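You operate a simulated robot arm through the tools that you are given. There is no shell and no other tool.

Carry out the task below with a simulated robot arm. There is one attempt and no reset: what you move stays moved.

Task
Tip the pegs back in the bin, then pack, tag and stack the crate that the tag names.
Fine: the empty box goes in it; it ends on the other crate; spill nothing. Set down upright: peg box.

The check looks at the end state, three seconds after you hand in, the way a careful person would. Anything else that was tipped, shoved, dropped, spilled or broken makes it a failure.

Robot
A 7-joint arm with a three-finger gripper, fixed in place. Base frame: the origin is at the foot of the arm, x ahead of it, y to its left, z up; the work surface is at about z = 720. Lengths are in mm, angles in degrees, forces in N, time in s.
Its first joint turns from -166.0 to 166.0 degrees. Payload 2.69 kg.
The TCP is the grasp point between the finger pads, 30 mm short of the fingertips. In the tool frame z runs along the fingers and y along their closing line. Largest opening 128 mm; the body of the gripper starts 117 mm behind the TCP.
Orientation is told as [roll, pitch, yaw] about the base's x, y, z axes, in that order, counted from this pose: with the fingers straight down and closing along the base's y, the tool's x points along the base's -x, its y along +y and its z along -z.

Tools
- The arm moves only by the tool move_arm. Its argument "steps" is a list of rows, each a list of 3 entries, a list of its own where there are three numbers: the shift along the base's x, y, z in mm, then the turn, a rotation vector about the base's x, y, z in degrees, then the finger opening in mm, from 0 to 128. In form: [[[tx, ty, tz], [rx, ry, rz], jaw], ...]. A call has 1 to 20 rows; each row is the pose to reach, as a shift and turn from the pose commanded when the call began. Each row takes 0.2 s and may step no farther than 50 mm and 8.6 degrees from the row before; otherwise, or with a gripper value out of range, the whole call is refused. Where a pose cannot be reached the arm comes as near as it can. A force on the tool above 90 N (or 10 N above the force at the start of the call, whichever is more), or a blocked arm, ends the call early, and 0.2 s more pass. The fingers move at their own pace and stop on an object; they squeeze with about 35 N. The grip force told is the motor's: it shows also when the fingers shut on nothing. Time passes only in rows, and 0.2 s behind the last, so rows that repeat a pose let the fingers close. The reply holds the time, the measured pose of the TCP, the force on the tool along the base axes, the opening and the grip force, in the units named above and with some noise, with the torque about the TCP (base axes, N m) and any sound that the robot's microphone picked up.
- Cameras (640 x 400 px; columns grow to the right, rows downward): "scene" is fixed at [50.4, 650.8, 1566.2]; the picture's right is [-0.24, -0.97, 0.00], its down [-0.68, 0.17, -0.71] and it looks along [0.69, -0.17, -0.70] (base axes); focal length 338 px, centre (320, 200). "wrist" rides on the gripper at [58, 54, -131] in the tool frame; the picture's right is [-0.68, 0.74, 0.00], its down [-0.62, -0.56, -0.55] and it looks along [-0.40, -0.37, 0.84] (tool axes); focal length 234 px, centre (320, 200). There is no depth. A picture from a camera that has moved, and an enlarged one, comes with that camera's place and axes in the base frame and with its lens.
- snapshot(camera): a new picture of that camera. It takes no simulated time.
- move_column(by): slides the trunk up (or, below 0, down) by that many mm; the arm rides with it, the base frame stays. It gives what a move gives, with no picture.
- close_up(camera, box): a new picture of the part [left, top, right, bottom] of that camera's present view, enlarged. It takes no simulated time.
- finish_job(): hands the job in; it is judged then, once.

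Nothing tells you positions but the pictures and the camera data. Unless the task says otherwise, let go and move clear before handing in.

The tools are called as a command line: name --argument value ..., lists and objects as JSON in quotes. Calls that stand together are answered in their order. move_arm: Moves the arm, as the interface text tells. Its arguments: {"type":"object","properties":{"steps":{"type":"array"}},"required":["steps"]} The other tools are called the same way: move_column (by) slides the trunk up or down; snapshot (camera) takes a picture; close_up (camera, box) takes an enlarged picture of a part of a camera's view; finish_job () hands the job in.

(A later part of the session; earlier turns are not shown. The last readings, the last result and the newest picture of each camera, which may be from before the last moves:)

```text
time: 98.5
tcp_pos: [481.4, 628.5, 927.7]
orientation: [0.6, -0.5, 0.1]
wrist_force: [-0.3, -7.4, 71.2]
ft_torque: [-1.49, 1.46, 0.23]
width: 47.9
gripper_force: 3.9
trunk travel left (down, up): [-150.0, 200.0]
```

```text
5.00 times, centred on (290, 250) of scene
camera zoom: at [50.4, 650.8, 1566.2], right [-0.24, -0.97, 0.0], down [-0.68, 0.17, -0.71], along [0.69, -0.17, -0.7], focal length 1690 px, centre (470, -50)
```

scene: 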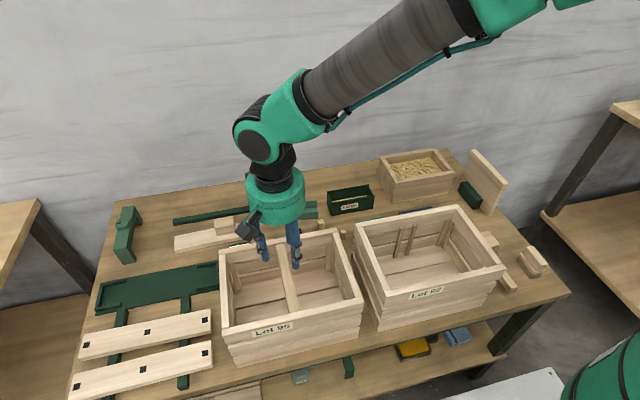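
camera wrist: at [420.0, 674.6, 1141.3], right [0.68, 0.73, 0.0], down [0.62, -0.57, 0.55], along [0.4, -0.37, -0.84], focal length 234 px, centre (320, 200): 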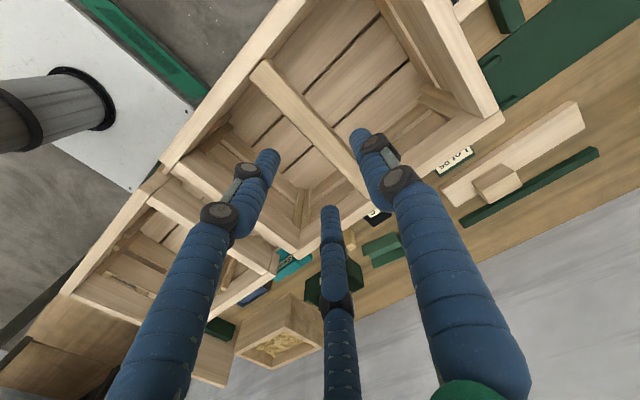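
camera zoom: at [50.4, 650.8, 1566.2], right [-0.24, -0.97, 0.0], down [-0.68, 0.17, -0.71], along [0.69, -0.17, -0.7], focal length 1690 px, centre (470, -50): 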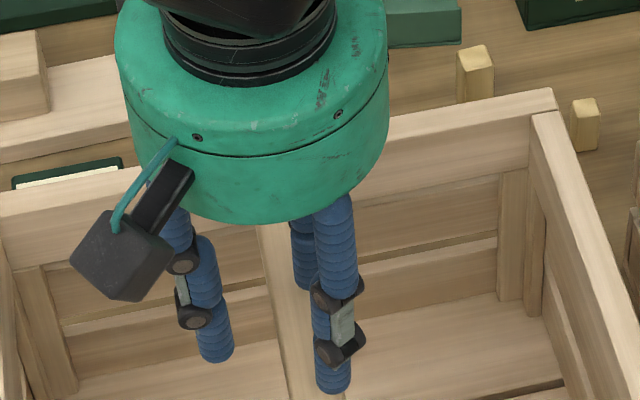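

That settles it: the fingers really are a three-jaw set as pictured (one finger opposite two), so I must offset grasps accordingly. I back off and check the crate wasn't disturbed.

move_arm --steps '[[[-1, -1, 20], [0, 0, 0], 60], [[-1, -1, 60], [0, 0, 0], 100], [[-1, -1, 100], [0, 0, 0], 120]]'

snapshot --camera "scene"

close_up --camera "scene" --box '[210, 220, 370, 370]'

```text
time: 99.3
tcp_pos: [478.7, 625.8, 1014.8]
orientation: [-0.1, 0.3, -0.1]
wrist_force: [-0.6, 0.7, -0.7]
ft_torque: [0.03, 0.02, 0.0]
width: 120.2
gripper_force: 0.0
trunk travel left (down, up): [-150.0, 200.0]
```

```text
taken
```

scene: 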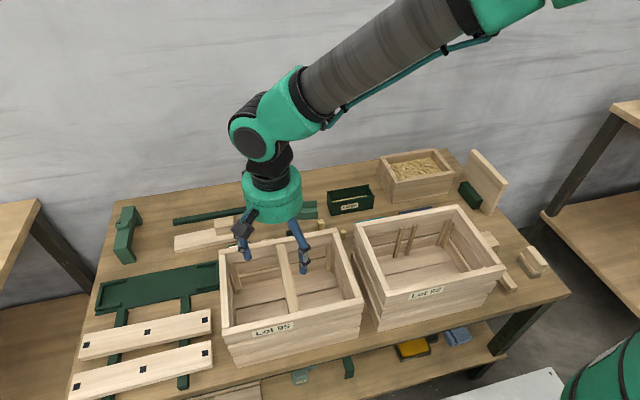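

```text
2.67 times, centred on (290, 295) of scene
camera zoom: at [50.4, 650.8, 1566.2], right [-0.24, -0.97, 0.0], down [-0.68, 0.17, -0.71], along [0.69, -0.17, -0.7], focal length 901 px, centre (400, -53)
```

zoom: 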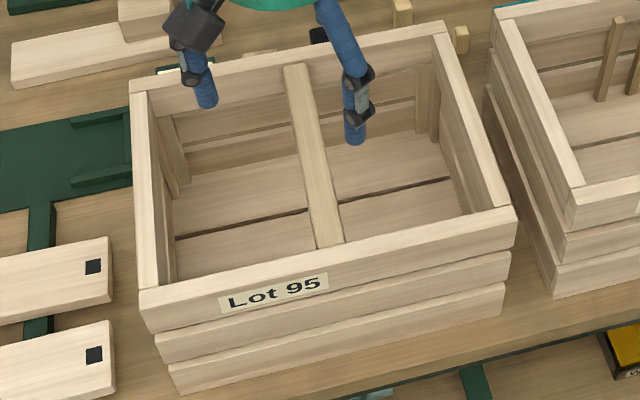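

move_arm --steps '[[[28, -38, 3], [0, 0, 0], 100], [[56, -76, 6], [0, 0, 0], 100], [[84, -114, 9], [0, 0, 0], 100], [[112, -152, 12], [0, 0, 0], 100], [[140, -190, 15], [0, 0, 0], 100], [[168, -228, 18], [0, 0, 0], 100], [[196, -266, 21], [0, 0, 0], 100], [[224, -304, 24], [0, 0, 0], 100], [[252, -342, 27], [0, 0, 0], 100], [[280, -380, 30], [0, 0, 0], 100], [[308, -418, 32], [0, 0, 0], 100], [[336, -456, 34], [0, 0, 0], 100], [[364, -494, 35], [0, 0, 0], 100], [[392, -531, 35], [0, 0, 0], 100]]'

move_arm --steps '[[[0, 0, 0], [0, -8, 0], 100], [[0, 0, 0], [0, -16, 0], 100], [[0, 0, 0], [0, -24, 0], 100], [[0, 0, 0], [0, -32, 0], 100], [[0, 0, 0], [0, -40, 0], 100]]'

move_arm --steps '[[[0, 0, 0], [0, -8, 0], 100], [[0, 0, 0], [0, -16, 0], 100], [[0, 0, 0], [0, -24, 0], 100]]'

snapshot --camera "scene"

```text
time: 102.3
tcp_pos: [869.9, 96.1, 1051.2]
orientation: [0.0, 0.2, -0.1]
wrist_force: [0.4, 1.0, -0.6]
ft_torque: [-0.04, -0.03, -0.01]
width: 99.7
gripper_force: 0.0
trunk travel left (down, up): [-150.0, 200.0]
```

```text
time: 103.5
tcp_pos: [870.3, 96.5, 1056.3]
orientation: [0.2, -40.3, 0.1]
wrist_force: [-0.3, 0.8, 1.9]
ft_torque: [0.04, 0.08, 0.0]
width: 100.2
gripper_force: 0.3
trunk travel left (down, up): [-150.0, 200.0]
```

```text
time: 104.3
tcp_pos: [867.9, 78.9, 1047.3]
orientation: [0.7, -57.5, -5.0]
wrist_force: [2.2, 2.9, 2.6]
ft_torque: [-0.27, 0.41, -0.11]
width: 99.9
gripper_force: 0.0
out of reach, approached as far as the arm can: row 2, 3
trunk travel left (down, up): [-150.0, 200.0]
```

```text
taken
```

scene: 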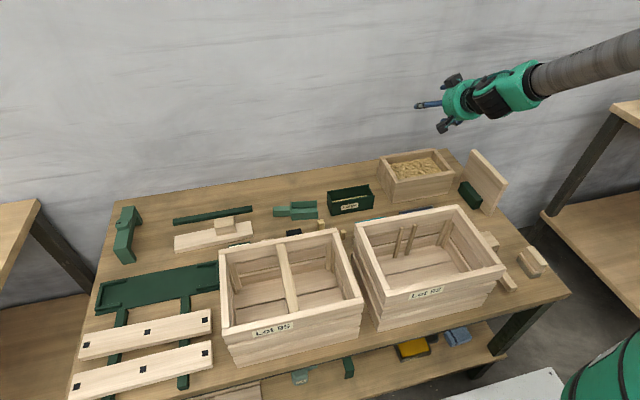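

Tilting outward past about 50° is beyond the wrist. I'll return to vertical and instead test tipping sideways (hand leaning to +y), again empty and in small checked steps.

move_arm --steps '[[[0, 6, 0], [0, 8, 1.6], 100], [[0, 12, 0], [0, 16, 3.3], 100], [[0, 17, 0], [0, 24, 5], 100], [[0, 17, 0], [0, 32, 5], 100], [[0, 17, 0], [0, 40, 5], 100], [[0, 17, 0], [0, 48, 5], 100], [[0, 17, 0], [0, 56, 5], 100]]'

snapshot --camera "scene"

```text
time: 105.9
tcp_pos: [869.1, 96.4, 1048.9]
orientation: [-0.8, -1.7, 4.5]
wrist_force: [1.3, -0.4, -0.8]
ft_torque: [0.0, 0.12, 0.01]
width: 100.1
gripper_force: 0.1
out of reach, approached as far as the arm can: row 3, 4
trunk travel left (down, up): [-150.0, 200.0]
```

```text
taken
```

scene: 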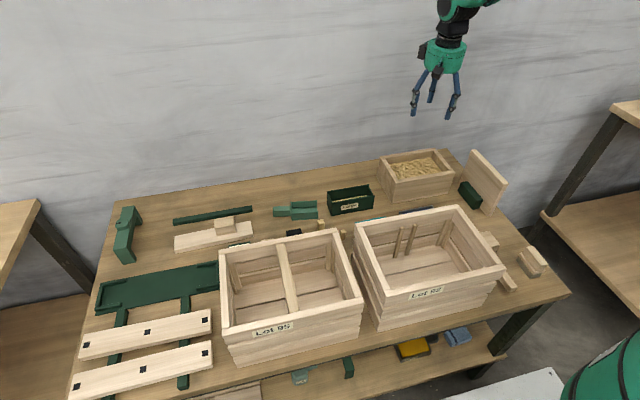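

move_arm --steps '[[[0, 0, 0], [0.7, 1.8, 0], 100]]'

move_arm --steps '[[[-2, 5, -2], [0, 0, 8.5], 100], [[-4, 10, -4], [0, 0, 17], 100], [[-7, 15, -6], [0, 0, 25.5], 100], [[-9, 20, -8], [0, 0, 34], 100], [[-12, 25, -10], [0, 0, 42.5], 100], [[-14, 30, -12], [0, 0, 51], 100], [[-17, 35, -14], [0, 0, 59.5], 100], [[-20, 40, -16], [0, 0, 68], 100], [[-22, 46, -18], [0, 0, 76.5], 100], [[-25, 54, -20], [0, 0, 85.4], 100]]'

move_arm --steps '[[[0, 0, 0], [-8, 0, 0], 100], [[0, 0, 0], [-16, 0, 0], 100], [[0, 0, 0], [-24, 0, 0], 100], [[0, 0, 0], [-32, 0, 0], 100], [[0, 0, 0], [-40, 0, 0], 100], [[0, 0, 0], [-48, 0, 0], 100], [[0, 0, 0], [-56, 0, 0], 100]]'

snapshot --camera "scene"

```text
time: 106.3
tcp_pos: [868.0, 98.3, 1047.4]
orientation: [-0.1, 0.0, 4.4]
wrist_force: [-0.2, 1.1, -0.3]
ft_torque: [0.01, 0.01, -0.01]
width: 99.7
gripper_force: 0.0
trunk travel left (down, up): [-150.0, 200.0]
```

```text
refused: row 10 steps farther than a row can; nothing moved
```

```text
time: 107.9
tcp_pos: [869.3, 97.8, 1049.3]
orientation: [-55.9, 3.5, 2.6]
wrist_force: [0.2, -1.1, 0.6]
ft_torque: [0.04, -0.01, -0.01]
width: 100.2
gripper_force: 0.1
trunk travel left (down, up): [-150.0, 200.0]
```

```text
taken
```

scene: 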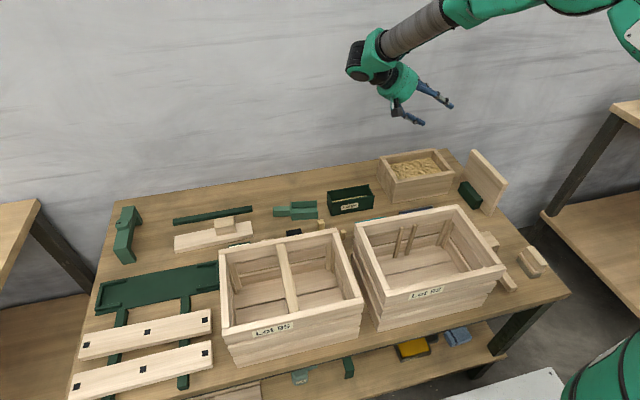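

move_arm --steps '[[[0, 0, 0], [-8, 0, 0], 100], [[0, 0, 0], [-16, 0, 0], 100], [[0, 0, 0], [-24, 0, 0], 100], [[0, 0, 0], [-32, 0, 0], 100]]'

move_arm --steps '[[[0, 0, 0], [-8, 0, 0], 100], [[0, 0, 0], [-16, 0, 0], 100]]'

snapshot --camera "scene"

```text
time: 108.9
tcp_pos: [870.4, 97.2, 1050.1]
orientation: [-88.1, 4.3, 0.4]
wrist_force: [0.6, 0.3, 1.4]
ft_torque: [0.13, 0.0, 0.04]
width: 100.2
gripper_force: 0.0
trunk travel left (down, up): [-150.0, 200.0]
```

```text
time: 109.5
tcp_pos: [868.8, 97.3, 1049.4]
orientation: [-100.1, 4.2, -0.6]
wrist_force: [-0.9, -0.1, 1.0]
ft_torque: [0.04, 0.03, 0.07]
width: 100.2
gripper_force: 0.0
out of reach, approached as far as the arm can: row 2
trunk travel left (down, up): [-150.0, 200.0]
```

```text
taken
```

scene: 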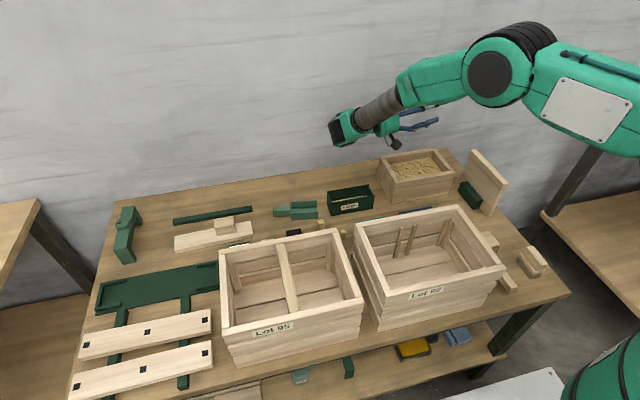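

Tipping sideways works to about 100°. If I grip the box with the tool pre-tilted 20° the other way, the box itself can turn 120°, enough to pour. I'll go back to vertical and turn to the grasp yaw, then verify the pour pose at the real location.

move_arm --steps '[[[0, 0, 0], [8, 0, 0], 100], [[0, 0, 0], [16, 0, 0], 100], [[0, 0, 0], [24, 0, 0], 100], [[0, 0, 0], [32, 0, 0], 100], [[0, 0, 0], [40, 0, 0], 100], [[0, 0, 0], [48, 0, 0], 100], [[0, 0, 0], [56, 0, 0], 100], [[0, 0, 0], [64, 0, 0], 100], [[0, 0, 0], [72, 0, 0], 100], [[0, 0, 0], [80, 0, 0], 100], [[0, 0, 0], [88, 0, 0], 100], [[0, 0, 0], [96, 0, 0], 100], [[0, 0, 0], [100, 0, 0], 100]]'

move_arm --steps '[[[0, 2, 0], [0, 0, 8.5], 100], [[0, 4, 0], [0, 0, 17], 100], [[0, 6, 0], [0, 0, 25.5], 100], [[0, 8, 0], [0, 0, 34], 100], [[0, 10, 0], [0, 0, 42.5], 100], [[0, 12, 0], [0, 0, 51], 100], [[0, 14, 0], [0, 0, 59.5], 100], [[0, 16, 0], [0, 0, 68], 100], [[0, 18, 0], [0, 0, 76.5], 100], [[0, 22, 0], [0, 0, 85], 100]]'

```text
time: 112.3
tcp_pos: [869.1, 96.7, 1049.9]
orientation: [0.1, -0.2, 4.4]
wrist_force: [-0.1, 0.6, -1.3]
ft_torque: [0.0, -0.02, 0.04]
width: 99.9
gripper_force: 0.2
trunk travel left (down, up): [-150.0, 200.0]
```

```text
time: 114.5
tcp_pos: [869.5, 119.0, 1050.5]
orientation: [0.0, -0.2, 89.5]
wrist_force: [-0.4, -0.1, 0.2]
ft_torque: [0.02, 0.03, -0.01]
width: 100.0
gripper_force: 0.0
trunk travel left (down, up): [-150.0, 200.0]
```

move_arm --steps '[[[0, 0, -8], [-8, 0, 0], 100], [[0, 0, -16], [-16, 0, 0], 100], [[0, 0, -24], [-24, 0, 0], 100], [[0, 0, -32], [-32, 0, 0], 100], [[0, 0, -40], [-40, 0, 0], 100], [[0, 0, -48], [-48, 0, 0], 100], [[0, 0, -56], [-56, 0, 0], 100], [[0, 0, -64], [-64, 0, 0], 100], [[0, 0, -72], [-72, 0, 0], 100], [[0, 0, -80], [-80, 0, 0], 100]]'

move_arm --steps '[[[0, 0, -10], [-6, 0, 0], 100], [[0, 0, -20], [-12, 0, 0], 100]]'

snapshot --camera "scene"

snapshot --camera "wrist"

```text
time: 116.7
tcp_pos: [869.2, 120.0, 970.2]
orientation: [-3.7, 79.9, 86.3]
wrist_force: [0.5, -0.4, 0.6]
ft_torque: [0.1, 0.01, 0.0]
width: 100.0
gripper_force: 0.0
trunk travel left (down, up): [-150.0, 200.0]
```

```text
time: 117.3
tcp_pos: [868.8, 117.5, 950.1]
orientation: [-161.9, 88.1, -71.8]
wrist_force: [0.9, -0.2, 1.2]
ft_torque: [0.1, 0.0, -0.02]
width: 100.2
gripper_force: 0.0
trunk travel left (down, up): [-150.0, 200.0]
```

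```text
taken
```

scene: 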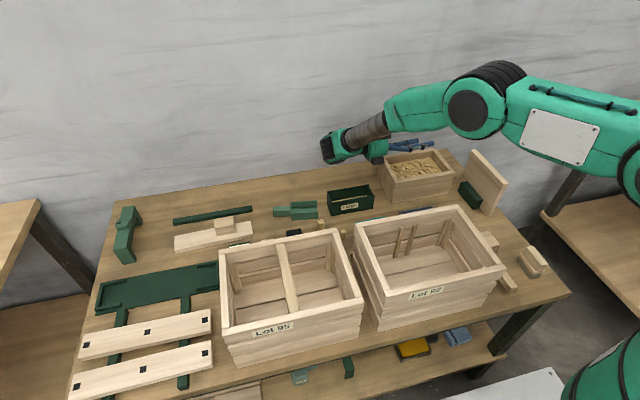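

```text
taken
camera wrist: at [813.9, 251.9, 1003.2], right [-0.73, -0.02, -0.68], down [0.57, 0.53, -0.63], along [0.38, -0.85, -0.37], focal length 234 px, centre (320, 200)
```

wrist: 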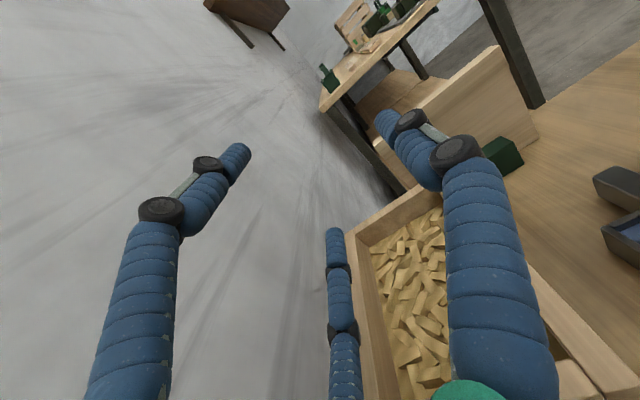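

move_arm --steps '[[[0, 0, -10], [-7, 0, 0], 100]]'

move_arm --steps '[[[0, 0, -10], [-6, 0, 0], 100]]'

```text
time: 117.7
tcp_pos: [868.5, 119.9, 942.4]
orientation: [-175.0, 81.1, -84.9]
wrist_force: [0.0, 0.0, 1.3]
ft_torque: [0.22, 0.01, -0.01]
width: 99.9
gripper_force: 0.1
trunk travel left (down, up): [-150.0, 200.0]
```

```text
time: 118.1
tcp_pos: [870.9, 120.4, 937.0]
orientation: [-176.6, 79.5, -86.6]
wrist_force: [-0.8, -0.5, 0.7]
ft_torque: [0.04, 0.01, 0.03]
width: 99.7
gripper_force: 0.1
out of reach, approached as far as the arm can: row 1
trunk travel left (down, up): [-150.0, 200.0]
```

move_arm --steps '[[[-15, -15, 5], [2, 0, 0], 100], [[-30, -30, 5], [2, 0, 0], 100]]'

move_arm --steps '[[[0, 0, 0], [-5, 0, 0], 100]]'

move_arm --steps '[[[0, 0, 0], [-5, 0, 0], 100]]'

```text
time: 118.7
tcp_pos: [841.7, 90.6, 942.0]
orientation: [-176.0, 81.6, -85.8]
wrist_force: [0.1, 0.4, 0.0]
ft_torque: [0.03, 0.02, -0.01]
width: 100.1
gripper_force: 0.1
trunk travel left (down, up): [-150.0, 200.0]
```

```text
time: 119.1
tcp_pos: [840.4, 91.4, 941.9]
orientation: [-177.7, 76.6, -87.4]
wrist_force: [0.2, 0.2, 0.4]
ft_torque: [0.07, -0.01, -0.01]
width: 100.0
gripper_force: 0.1
trunk travel left (down, up): [-150.0, 200.0]
```

```text
time: 119.5
tcp_pos: [841.8, 90.6, 942.0]
orientation: [-177.6, 76.6, -87.6]
wrist_force: [-0.2, 0.1, 0.1]
ft_torque: [-0.03, -0.01, -0.02]
width: 99.8
gripper_force: 0.0
out of reach, approached as far as the arm can: row 1
trunk travel left (down, up): [-150.0, 200.0]
```

The pour pose reaches about 102°, which with the pre-tilt gives ~122° of box rotation. Now back to vertical and over to the peg box.

move_arm --steps '[[[0, 0, 8], [8, 0, 0], 110], [[0, 0, 16], [16, 0, 0], 110], [[0, 0, 24], [24, 0, 0], 120], [[0, 0, 32], [32, 0, 0], 127], [[0, 0, 40], [40, 0, 0], 127], [[0, 0, 48], [48, 0, 0], 127], [[0, 0, 56], [56, 0, 0], 127], [[0, 0, 64], [64, 0, 0], 127], [[0, 0, 72], [72, 0, 0], 127], [[0, 0, 80], [80, 0, 0], 127], [[0, 0, 88], [88, 0, 0], 127], [[0, 0, 96], [96, 0, 0], 127], [[0, 0, 100], [103, 0, 0], 127]]'

move_arm --steps '[[[-2, 45, 0], [0, 0, 0.5], 127], [[-4, 90, 0], [0, 0, 0.5], 127], [[-6, 135, -5], [0, 0, 0.5], 127], [[-8, 180, -15], [0, 0, 0.5], 127], [[-10, 222, -30], [0, 0, 0.5], 127], [[-12, 249, -45], [0, 0, 0.5], 127]]'

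snapshot --camera "wrist"

```text
time: 122.3
tcp_pos: [842.6, 91.3, 1042.3]
orientation: [-0.1, 0.4, 89.4]
wrist_force: [0.1, -0.1, 0.4]
ft_torque: [0.04, 0.02, 0.0]
width: 127.1
gripper_force: 0.0
trunk travel left (down, up): [-150.0, 200.0]
```

```text
time: 123.7
tcp_pos: [829.2, 337.0, 997.7]
orientation: [-0.1, 0.4, 90.0]
wrist_force: [0.3, 0.6, 0.4]
ft_torque: [0.0, -0.02, 0.02]
width: 126.7
gripper_force: 0.2
trunk travel left (down, up): [-150.0, 200.0]
```

```text
taken
camera wrist: at [776.0, 279.6, 1128.7], right [-0.74, 0.68, -0.01], down [0.57, 0.62, 0.54], along [0.37, 0.4, -0.84], focal length 234 px, centre (320, 200)
```

wrist: 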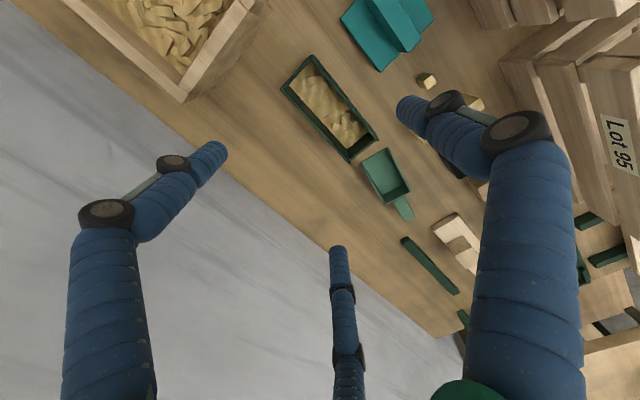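

close_up --camera "wrist" --box '[270, 40, 390, 170]'

```text
3.08 times, centred on (330, 105) of wrist
camera zoom: at [776.0, 279.6, 1128.7], right [-0.74, 0.68, -0.01], down [0.57, 0.62, 0.54], along [0.37, 0.4, -0.84], focal length 720 px, centre (289, 492)
```

zoom: 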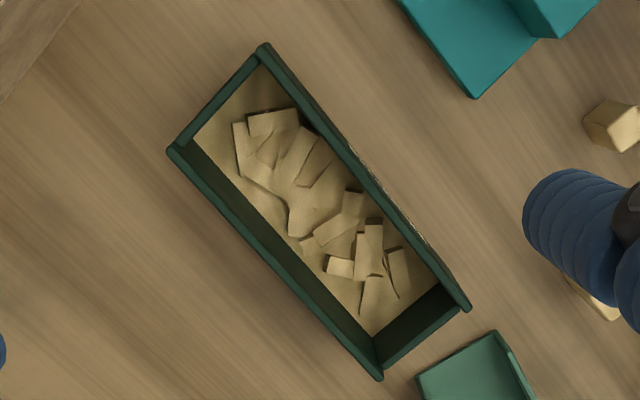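

move_arm --steps '[[[0, 1, -30], [7, 0, 0], 127], [[0, 2, -60], [14, 0, 0], 127], [[0, 3, -100], [20, 0, 0], 127], [[0, 3, -130], [20, 0, 0], 127]]'

snapshot --camera "wrist"

snapshot --camera "scene"

```text
time: 124.7
tcp_pos: [829.6, 342.4, 868.8]
orientation: [-0.1, -19.6, 89.9]
wrist_force: [-0.5, 0.4, 0.6]
ft_torque: [0.02, 0.02, 0.01]
width: 127.0
gripper_force: 0.0
trunk travel left (down, up): [-150.0, 200.0]
```

```text
taken
camera wrist: at [775.8, 242.4, 971.0], right [-0.74, 0.64, 0.23], down [0.56, 0.4, 0.72], along [0.37, 0.66, -0.65], focal length 234 px, centre (320, 200)
```

wrist: 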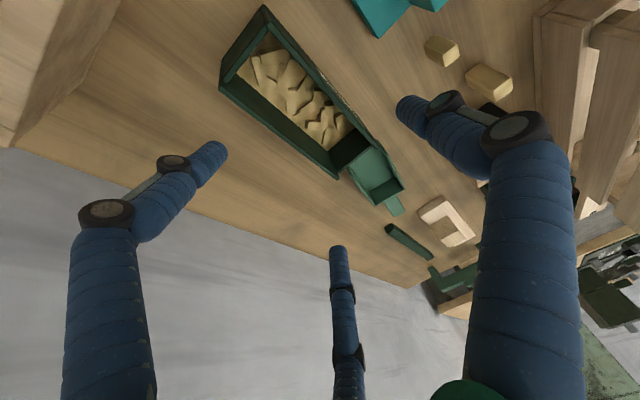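

```text
taken
```

scene: 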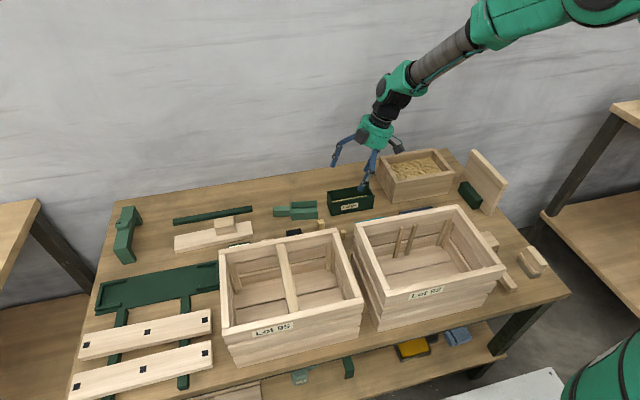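

move_arm --steps '[[[0, -2, -25], [0, 0, 0], 127], [[0, -2, -48], [0, 0, 0], 127]]'

snapshot --camera "wrist"

close_up --camera "scene" --box '[310, 150, 420, 230]'

```text
time: 125.3
tcp_pos: [828.2, 340.3, 820.2]
orientation: [0.0, -19.6, 90.1]
wrist_force: [-0.4, -0.2, 1.1]
ft_torque: [0.02, 0.0, 0.0]
width: 127.0
gripper_force: 0.1
trunk travel left (down, up): [-150.0, 200.0]
```

```text
taken
camera wrist: at [774.8, 241.7, 923.9], right [-0.74, 0.64, 0.23], down [0.56, 0.4, 0.72], along [0.37, 0.66, -0.65], focal length 234 px, centre (320, 200)
```

wrist: 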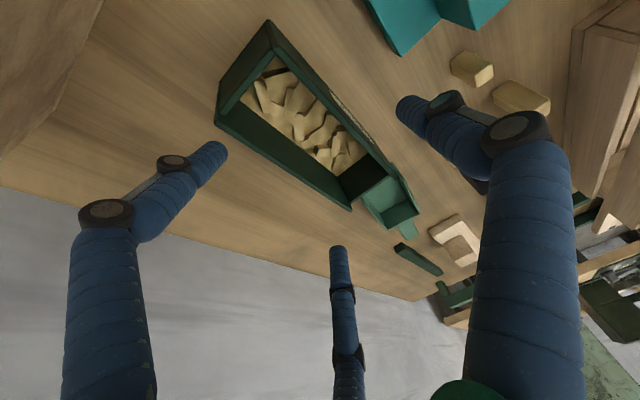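

```text
5.00 times, centred on (365, 190) of scene
camera zoom: at [50.4, 650.8, 1566.2], right [-0.24, -0.97, 0.0], down [-0.68, 0.17, -0.71], along [0.69, -0.17, -0.7], focal length 1690 px, centre (95, 250)
```

zoom: 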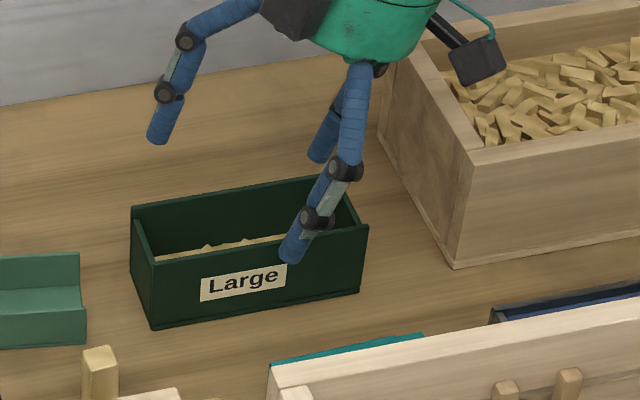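

move_arm --steps '[[[0, 0, -12], [0, 0, 0], 127], [[0, 0, -24], [0, 0, 0], 127]]'

move_arm --steps '[[[0, 0, -12], [0, 0, 0], 127], [[0, 0, -22], [0, 0, 0], 127]]'

snapshot --camera "wrist"

close_up --camera "scene" --box '[310, 150, 420, 230]'

```text
time: 125.9
tcp_pos: [829.0, 340.6, 796.0]
orientation: [-0.1, -19.6, 89.9]
wrist_force: [0.2, -0.4, -0.2]
ft_torque: [0.01, 0.0, -0.02]
width: 126.8
gripper_force: 0.1
trunk travel left (down, up): [-150.0, 200.0]
```

```text
time: 126.5
tcp_pos: [828.2, 341.0, 774.9]
orientation: [-0.1, -19.6, 89.9]
wrist_force: [-0.4, 0.6, 0.6]
ft_torque: [0.02, 0.01, -0.03]
width: 126.7
gripper_force: 0.0
trunk travel left (down, up): [-150.0, 200.0]
```

```text
taken
camera wrist: at [774.7, 242.4, 877.9], right [-0.74, 0.64, 0.23], down [0.57, 0.4, 0.72], along [0.37, 0.66, -0.65], focal length 234 px, centre (320, 200)
```

wrist: 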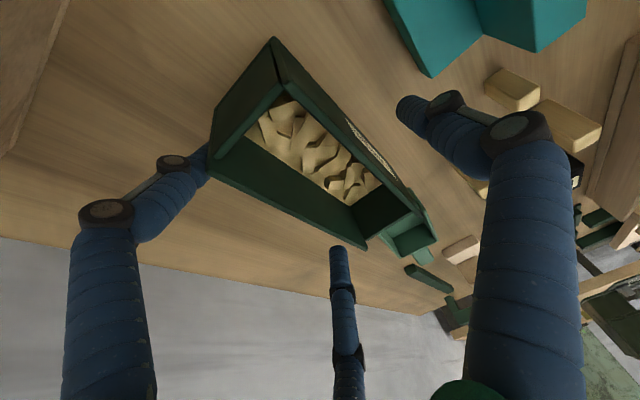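

```text
5.00 times, centred on (365, 190) of scene
camera zoom: at [50.4, 650.8, 1566.2], right [-0.24, -0.97, 0.0], down [-0.68, 0.17, -0.71], along [0.69, -0.17, -0.7], focal length 1690 px, centre (95, 250)
```

zoom: 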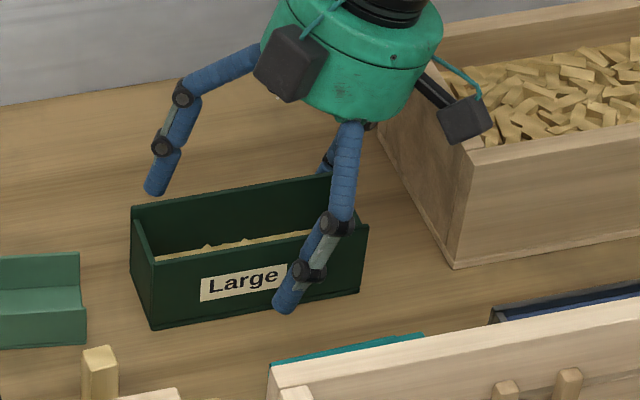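

move_arm --steps '[[[0, 0, 0], [0, 0, 0], 105], [[0, 0, 0], [0, 0, 0], 92], [[0, 0, 0], [0, 0, 0], 84], [[0, 0, 0], [0, 0, 0], 76]]'

move_arm --steps '[[[0, 0, 0], [0, 0, 0], 60], [[0, 0, 0], [0, 0, 0], 40], [[0, 0, 0], [0, 0, 0], 40]]'

snapshot --camera "wrist"

close_up --camera "scene" --box '[310, 150, 420, 230]'

```text
time: 127.5
tcp_pos: [829.2, 341.3, 774.7]
orientation: [0.0, -19.6, 89.9]
wrist_force: [0.1, -0.6, 4.1]
ft_torque: [-0.01, 0.2, 0.1]
width: 83.7
gripper_force: 35.3
trunk travel left (down, up): [-150.0, 200.0]
```

```text
time: 128.3
tcp_pos: [828.0, 341.5, 773.9]
orientation: [-0.1, -19.5, 89.9]
wrist_force: [0.6, -1.1, 4.6]
ft_torque: [0.05, 0.25, 0.05]
width: 83.5
gripper_force: 35.2
trunk travel left (down, up): [-150.0, 200.0]
```

```text
taken
camera wrist: at [774.5, 242.3, 878.3], right [-0.74, 0.64, 0.23], down [0.57, 0.4, 0.72], along [0.37, 0.66, -0.65], focal length 234 px, centre (320, 200)
```

wrist: 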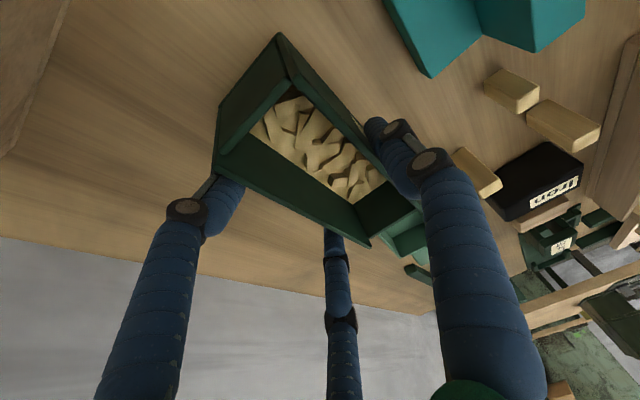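

```text
5.00 times, centred on (365, 190) of scene
camera zoom: at [50.4, 650.8, 1566.2], right [-0.24, -0.97, 0.0], down [-0.68, 0.17, -0.71], along [0.69, -0.17, -0.7], focal length 1690 px, centre (95, 250)
```

zoom: 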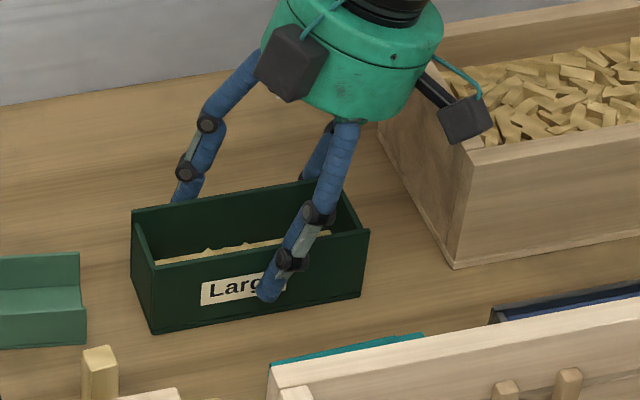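

The box is gripped (opening 83.5 mm, matching its 56 mm width in the three-jaw geometry). Lifting gently.

move_arm --steps '[[[0, 0, 8], [0, 0, 0], 40], [[0, 0, 20], [0, 0, 0], 40], [[0, 0, 35], [0, 0, 0], 40]]'

close_up --camera "scene" --box '[310, 150, 420, 230]'

snapshot --camera "wrist"

```text
time: 129.1
tcp_pos: [828.3, 341.1, 808.0]
orientation: [0.0, -19.6, 89.9]
wrist_force: [0.1, 0.4, -2.6]
ft_torque: [-0.03, -0.01, 0.01]
width: 83.4
gripper_force: 34.8
trunk travel left (down, up): [-150.0, 200.0]
```

```text
5.00 times, centred on (365, 190) of scene
camera zoom: at [50.4, 650.8, 1566.2], right [-0.24, -0.97, 0.0], down [-0.68, 0.17, -0.71], along [0.69, -0.17, -0.7], focal length 1690 px, centre (95, 250)
```

zoom: 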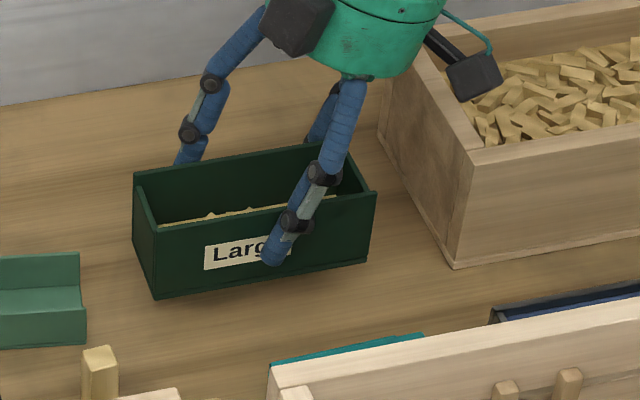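

```text
taken
camera wrist: at [774.9, 241.5, 912.0], right [-0.74, 0.64, 0.23], down [0.57, 0.4, 0.72], along [0.37, 0.66, -0.65], focal length 234 px, centre (320, 200)
```

wrist: 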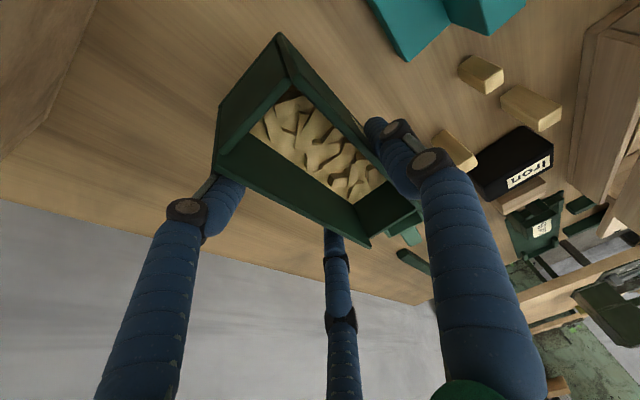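

move_arm --steps '[[[0, 0, 40], [0, 0, 0], 40], [[0, 0, 80], [0, 0, 0], 40], [[0, 0, 120], [0, 0, 0], 40], [[0, 0, 150], [0, 0, 0], 40], [[6, -40, 155], [0, 0, 0], 40], [[12, -80, 155], [0, 0, 0], 40], [[18, -120, 155], [0, 0, 0], 40], [[24, -160, 155], [0, 0, 0], 40], [[30, -200, 155], [0, 0, 0], 40], [[34, -231, 155], [0, 0, 0], 40]]'

snapshot --camera "scene"

snapshot --camera "wrist"

```text
time: 131.3
tcp_pos: [864.0, 107.7, 960.9]
orientation: [0.0, -19.6, 89.9]
wrist_force: [0.1, 0.0, -2.0]
ft_torque: [0.0, -0.02, -0.02]
width: 83.4
gripper_force: 35.2
trunk travel left (down, up): [-150.0, 200.0]
```

```text
taken
```

scene: 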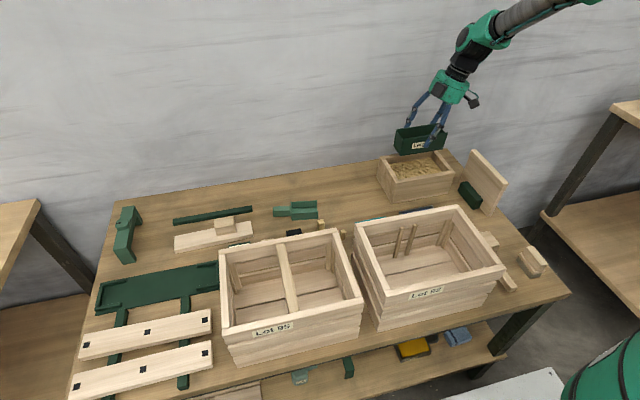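

```text
taken
camera wrist: at [810.9, 9.4, 1065.3], right [-0.74, 0.64, 0.23], down [0.57, 0.4, 0.72], along [0.37, 0.66, -0.65], focal length 234 px, centre (320, 200)
```

wrist: 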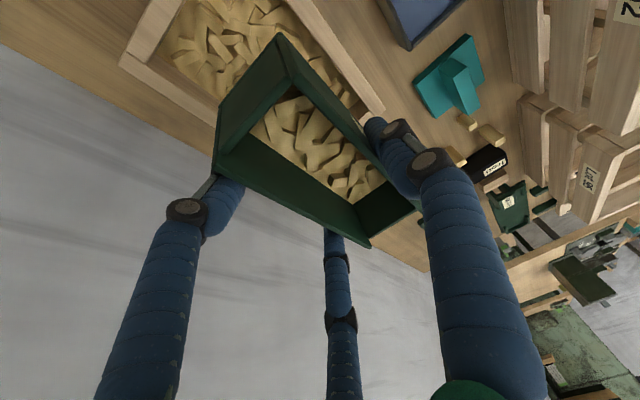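

move_arm --steps '[[[0, -10, 0], [-6, 0, 0], 40], [[0, -20, 0], [-12, 0, 0], 40], [[0, -30, 0], [-18, 0, 0], 40], [[0, -35, 0], [-24, 0, 0], 40], [[0, -35, -4], [-30, 0, 0], 40], [[0, -35, -8], [-35, 0, 0], 40], [[0, -35, -12], [-40, 0, 0], 40], [[0, -35, -16], [-45, 0, 0], 40], [[0, -35, -20], [-50, 0, 0], 40]]'

snapshot --camera "wrist"

close_up --camera "scene" --box '[350, 70, 510, 220]'

```text
time: 133.3
tcp_pos: [863.3, 73.8, 942.8]
orientation: [-0.2, 30.5, 89.8]
wrist_force: [-0.6, -0.8, -1.3]
ft_torque: [0.02, -0.02, 0.01]
width: 83.6
gripper_force: 34.7
trunk travel left (down, up): [-150.0, 200.0]
```

```text
taken
camera wrist: at [808.9, 90.5, 1084.9], right [-0.74, 0.58, -0.34], down [0.57, 0.81, 0.16], along [0.37, -0.08, -0.92], focal length 234 px, centre (320, 200)
```

wrist: 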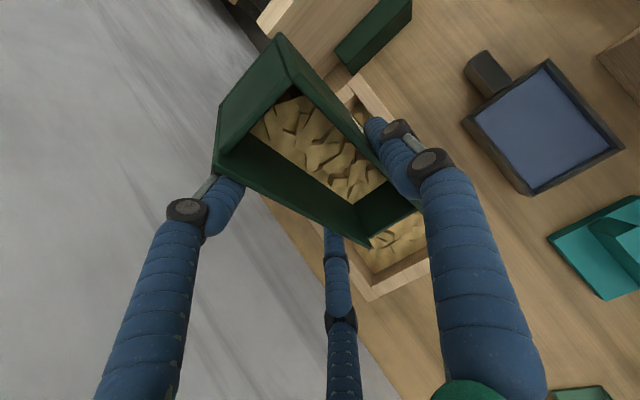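

```text
2.67 times, centred on (430, 145) of scene
camera zoom: at [50.4, 650.8, 1566.2], right [-0.24, -0.97, 0.0], down [-0.68, 0.17, -0.71], along [0.69, -0.17, -0.7], focal length 901 px, centre (27, 347)
```

zoom: 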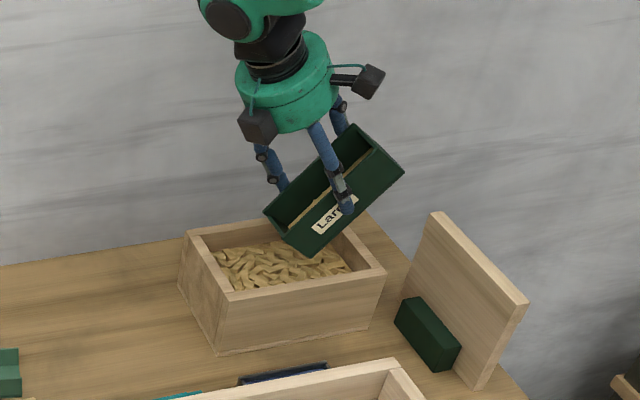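

move_arm --steps '[[[0, 0, -2], [-6, 0, 0], 40], [[0, 0, -4], [-12, 0, 0], 40], [[0, 0, -6], [-18, 0, 0], 40], [[0, 0, -8], [-24, 0, 0], 40], [[0, 0, -8], [-30, 0, 0], 40], [[0, 0, -8], [-36, 0, 0], 40], [[0, 0, -8], [-42, 0, 0], 40], [[0, 0, -8], [-48, 0, 0], 40]]'

snapshot --camera "wrist"

close_up --camera "scene" --box '[350, 70, 510, 220]'

```text
time: 135.1
tcp_pos: [863.5, 74.9, 935.3]
orientation: [-0.7, 78.5, 89.5]
wrist_force: [0.5, -0.5, -1.2]
ft_torque: [0.12, -0.03, -0.03]
width: 83.6
gripper_force: 35.1
trunk travel left (down, up): [-150.0, 200.0]
```

```text
taken
camera wrist: at [809.2, 191.0, 1018.4], right [-0.74, 0.13, -0.66], down [0.57, 0.66, -0.49], along [0.37, -0.74, -0.56], focal length 234 px, centre (320, 200)
```

wrist: 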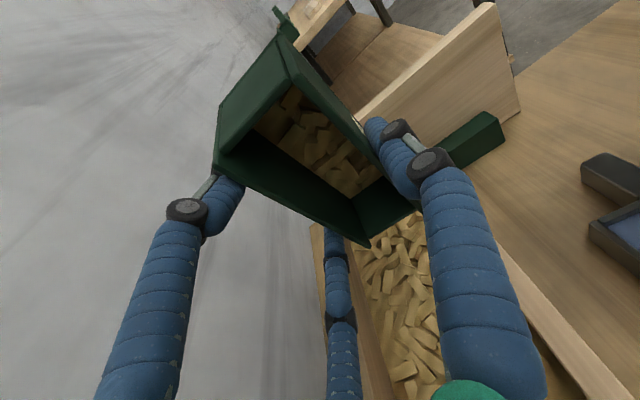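

```text
2.67 times, centred on (430, 145) of scene
camera zoom: at [50.4, 650.8, 1566.2], right [-0.24, -0.97, 0.0], down [-0.68, 0.17, -0.71], along [0.69, -0.17, -0.7], focal length 901 px, centre (27, 347)
```

zoom: 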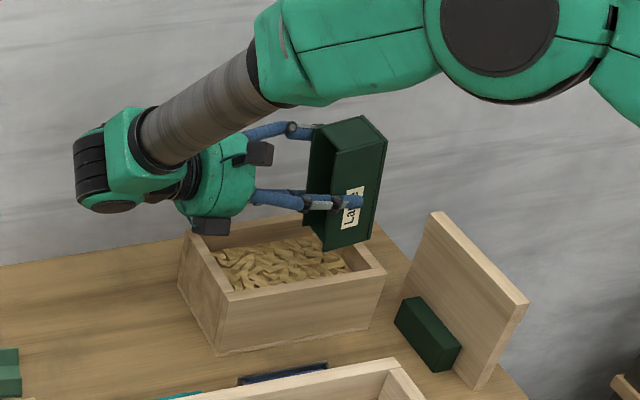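

move_arm --steps '[[[0, 0, 0], [-6, 0, 0], 40], [[0, 0, 0], [-12, 0, 0], 40], [[0, 0, 0], [-18, 0, 0], 40], [[0, 0, 0], [-21, 0, 0], 40]]'

snapshot --camera "wrist"

close_up --camera "scene" --box '[350, 70, 510, 220]'

```text
time: 136.1
tcp_pos: [862.6, 74.9, 934.5]
orientation: [-179.6, 80.6, -89.5]
wrist_force: [0.3, -0.3, -1.2]
ft_torque: [0.04, -0.01, 0.0]
width: 83.5
gripper_force: 35.3
trunk travel left (down, up): [-150.0, 200.0]
```

```text
taken
camera wrist: at [809.0, 213.3, 970.7], right [-0.74, -0.11, -0.67], down [0.57, 0.44, -0.7], along [0.37, -0.89, -0.26], focal length 234 px, centre (320, 200)
```

wrist: 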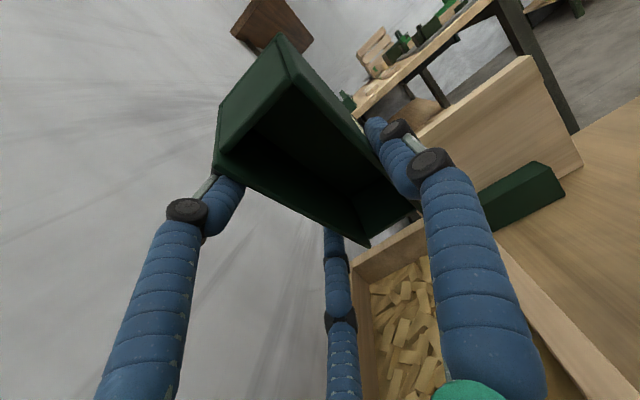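

```text
2.67 times, centred on (430, 145) of scene
camera zoom: at [50.4, 650.8, 1566.2], right [-0.24, -0.97, 0.0], down [-0.68, 0.17, -0.71], along [0.69, -0.17, -0.7], focal length 901 px, centre (27, 347)
```

zoom: 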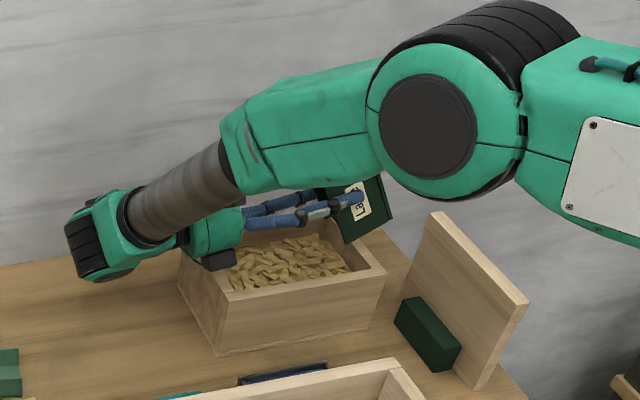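

The box now looks empty. I'll hold a moment and check the box's inside and around the bin for any spill.

move_arm --steps '[[[0, 0, 0], [0, 0, 0], 40], [[0, 0, 5], [0, 0, 0], 40], [[0, 0, 0], [0, 0, 0], 40], [[0, 0, 5], [0, 0, 0], 40], [[0, 0, 0], [0, 0, 0], 40]]'

close_up --camera "wrist" --box '[200, 30, 430, 260]'

close_up --camera "wrist" --box '[330, 200, 640, 400]'

close_up --camera "scene" --box '[340, 140, 520, 260]'

```text
time: 137.3
tcp_pos: [862.4, 74.8, 935.4]
orientation: [-179.8, 80.6, -89.6]
wrist_force: [0.4, 1.0, -1.7]
ft_torque: [0.06, -0.02, 0.0]
width: 83.4
gripper_force: 34.7
trunk travel left (down, up): [-150.0, 200.0]
```

```text
1.74 times, centred on (315, 145) of wrist
camera zoom: at [808.8, 213.3, 970.9], right [-0.74, -0.11, -0.67], down [0.57, 0.44, -0.7], along [0.37, -0.89, -0.26], focal length 407 px, centre (329, 296)
```

zoom: 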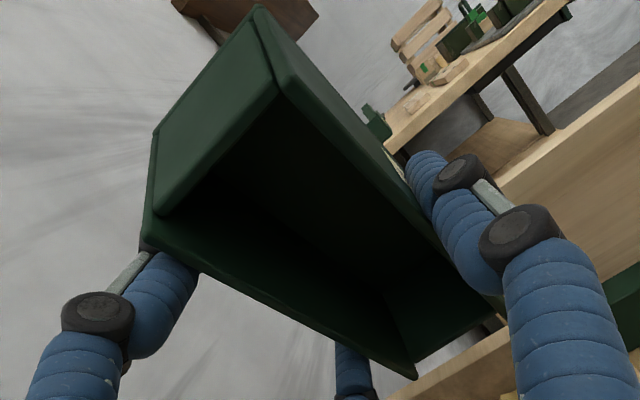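

```text
2.00 times, centred on (485, 300) of wrist
camera zoom: at [808.8, 213.3, 970.9], right [-0.74, -0.11, -0.67], down [0.57, 0.44, -0.7], along [0.37, -0.89, -0.26], focal length 468 px, centre (-10, 0)
```

zoom: 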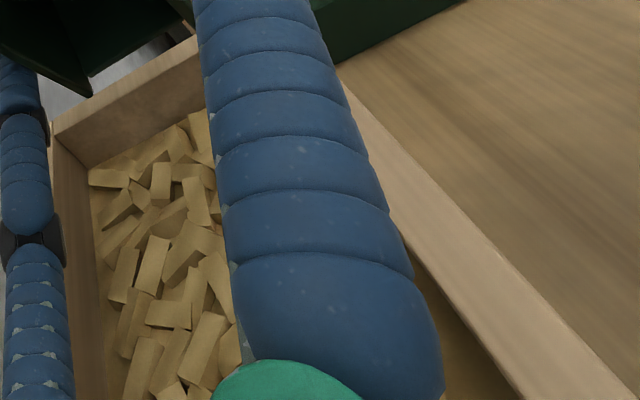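

```text
3.33 times, centred on (430, 200) of scene
camera zoom: at [50.4, 650.8, 1566.2], right [-0.24, -0.97, 0.0], down [-0.68, 0.17, -0.71], along [0.69, -0.17, -0.7], focal length 1127 px, centre (-47, 200)
```

zoom: 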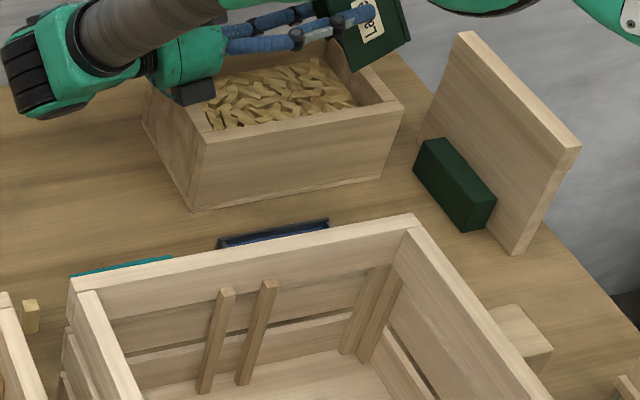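

All pegs are in the bin, with nothing around it. Now I turn the box upright again and set it back on the table where it stood, to regrasp it vertically for packing.

move_arm --steps '[[[0, 0, 3], [6, 0, 0], 40], [[0, 0, 6], [12, 0, 0], 40], [[0, 0, 9], [18, 0, 0], 40], [[0, 0, 12], [24, 0, 0], 40], [[0, 0, 15], [30, 0, 0], 40], [[0, 0, 18], [36, 0, 0], 40], [[0, 0, 21], [42, 0, 0], 40], [[0, 0, 24], [48, 0, 0], 40], [[0, 0, 27], [54, 0, 0], 40], [[0, 0, 30], [60, 0, 0], 40], [[0, 0, 30], [66, 0, 0], 40], [[0, 0, 30], [72, 0, 0], 40], [[0, 0, 30], [78, 0, 0], 40], [[0, 0, 30], [84, 0, 0], 40], [[0, 0, 30], [90, 0, 0], 40], [[0, 0, 30], [96, 0, 0], 40], [[0, 0, 30], [102, 0, 0], 40], [[0, 0, 30], [108, 0, 0], 40], [[0, 0, 30], [114, 0, 0], 40], [[0, 0, 30], [119, 0, 0], 40]]'

snapshot --camera "scene"

snapshot --camera "wrist"

```text
time: 141.5
tcp_pos: [865.1, 74.1, 965.3]
orientation: [-0.1, -19.6, 90.0]
wrist_force: [-0.6, -0.4, -1.4]
ft_torque: [-0.02, -0.04, -0.02]
width: 83.6
gripper_force: 34.9
trunk travel left (down, up): [-150.0, 200.0]
```

```text
taken
```

scene: 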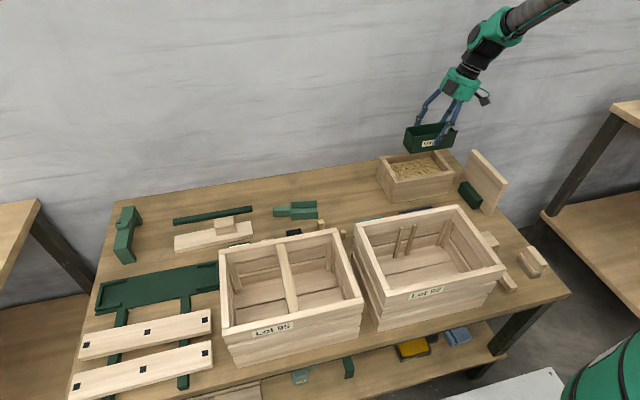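

```text
taken
camera wrist: at [810.1, -24.4, 1068.8], right [-0.74, 0.64, 0.23], down [0.56, 0.4, 0.72], along [0.37, 0.66, -0.65], focal length 234 px, centre (320, 200)
```

wrist: 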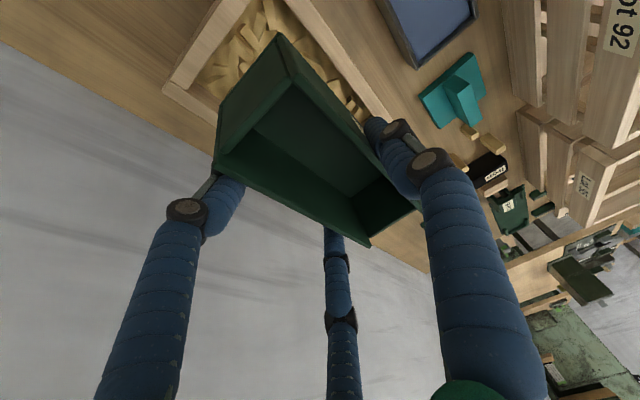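

move_arm --steps '[[[-6, 45, 0], [0, 0, 0], 40], [[-12, 90, 0], [0, 0, 0], 40], [[-18, 135, 0], [0, 0, 0], 40], [[-24, 180, 0], [0, 0, 0], 40], [[-30, 225, 0], [0, 0, 0], 40], [[-37, 267, 0], [0, 0, 0], 40], [[-37, 267, -45], [0, 0, 0], 40], [[-37, 267, -90], [0, 0, 0], 40], [[-37, 267, -135], [0, 0, 0], 40], [[-37, 267, -170], [0, 0, 0], 40]]'

move_arm --steps '[[[0, 0, -6], [0, 0, 0], 40], [[0, 0, -12], [0, 0, 0], 40], [[0, 0, -17], [0, 0, 0], 40]]'

close_up --camera "scene" --box '[310, 150, 420, 230]'

```text
time: 143.7
tcp_pos: [825.0, 340.1, 793.7]
orientation: [-0.1, -19.6, 90.0]
wrist_force: [0.1, -0.5, -1.2]
ft_torque: [-0.05, 0.0, 0.0]
width: 83.7
gripper_force: 34.6
trunk travel left (down, up): [-150.0, 200.0]
```

```text
time: 144.5
tcp_pos: [825.9, 340.5, 777.5]
orientation: [0.0, -19.6, 89.9]
wrist_force: [-0.2, 0.5, -1.7]
ft_torque: [-0.04, 0.02, 0.02]
width: 83.5
gripper_force: 35.2
trunk travel left (down, up): [-150.0, 200.0]
```

```text
5.00 times, centred on (365, 190) of scene
camera zoom: at [50.4, 650.8, 1566.2], right [-0.24, -0.97, 0.0], down [-0.68, 0.17, -0.71], along [0.69, -0.17, -0.7], focal length 1690 px, centre (95, 250)
```

zoom: 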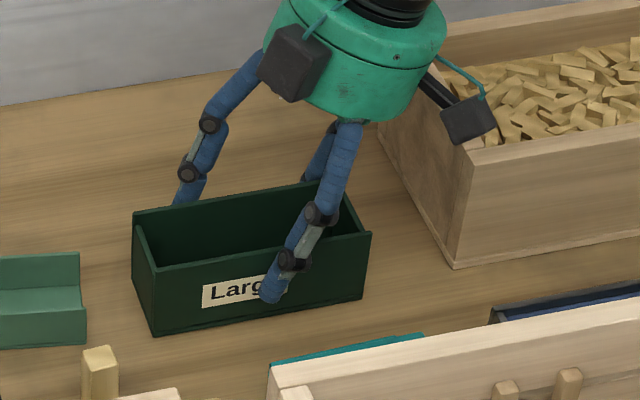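

move_arm --steps '[[[0, 0, -2], [0, 0, 0], 40], [[0, 0, -4], [0, 0, 0], 40]]'

```text
time: 145.1
tcp_pos: [825.0, 340.5, 776.3]
orientation: [-0.1, -19.6, 90.0]
wrist_force: [-1.1, -1.7, 8.2]
ft_torque: [-0.51, 0.53, 0.0]
width: 83.6
gripper_force: 35.3
trunk travel left (down, up): [-150.0, 200.0]
```

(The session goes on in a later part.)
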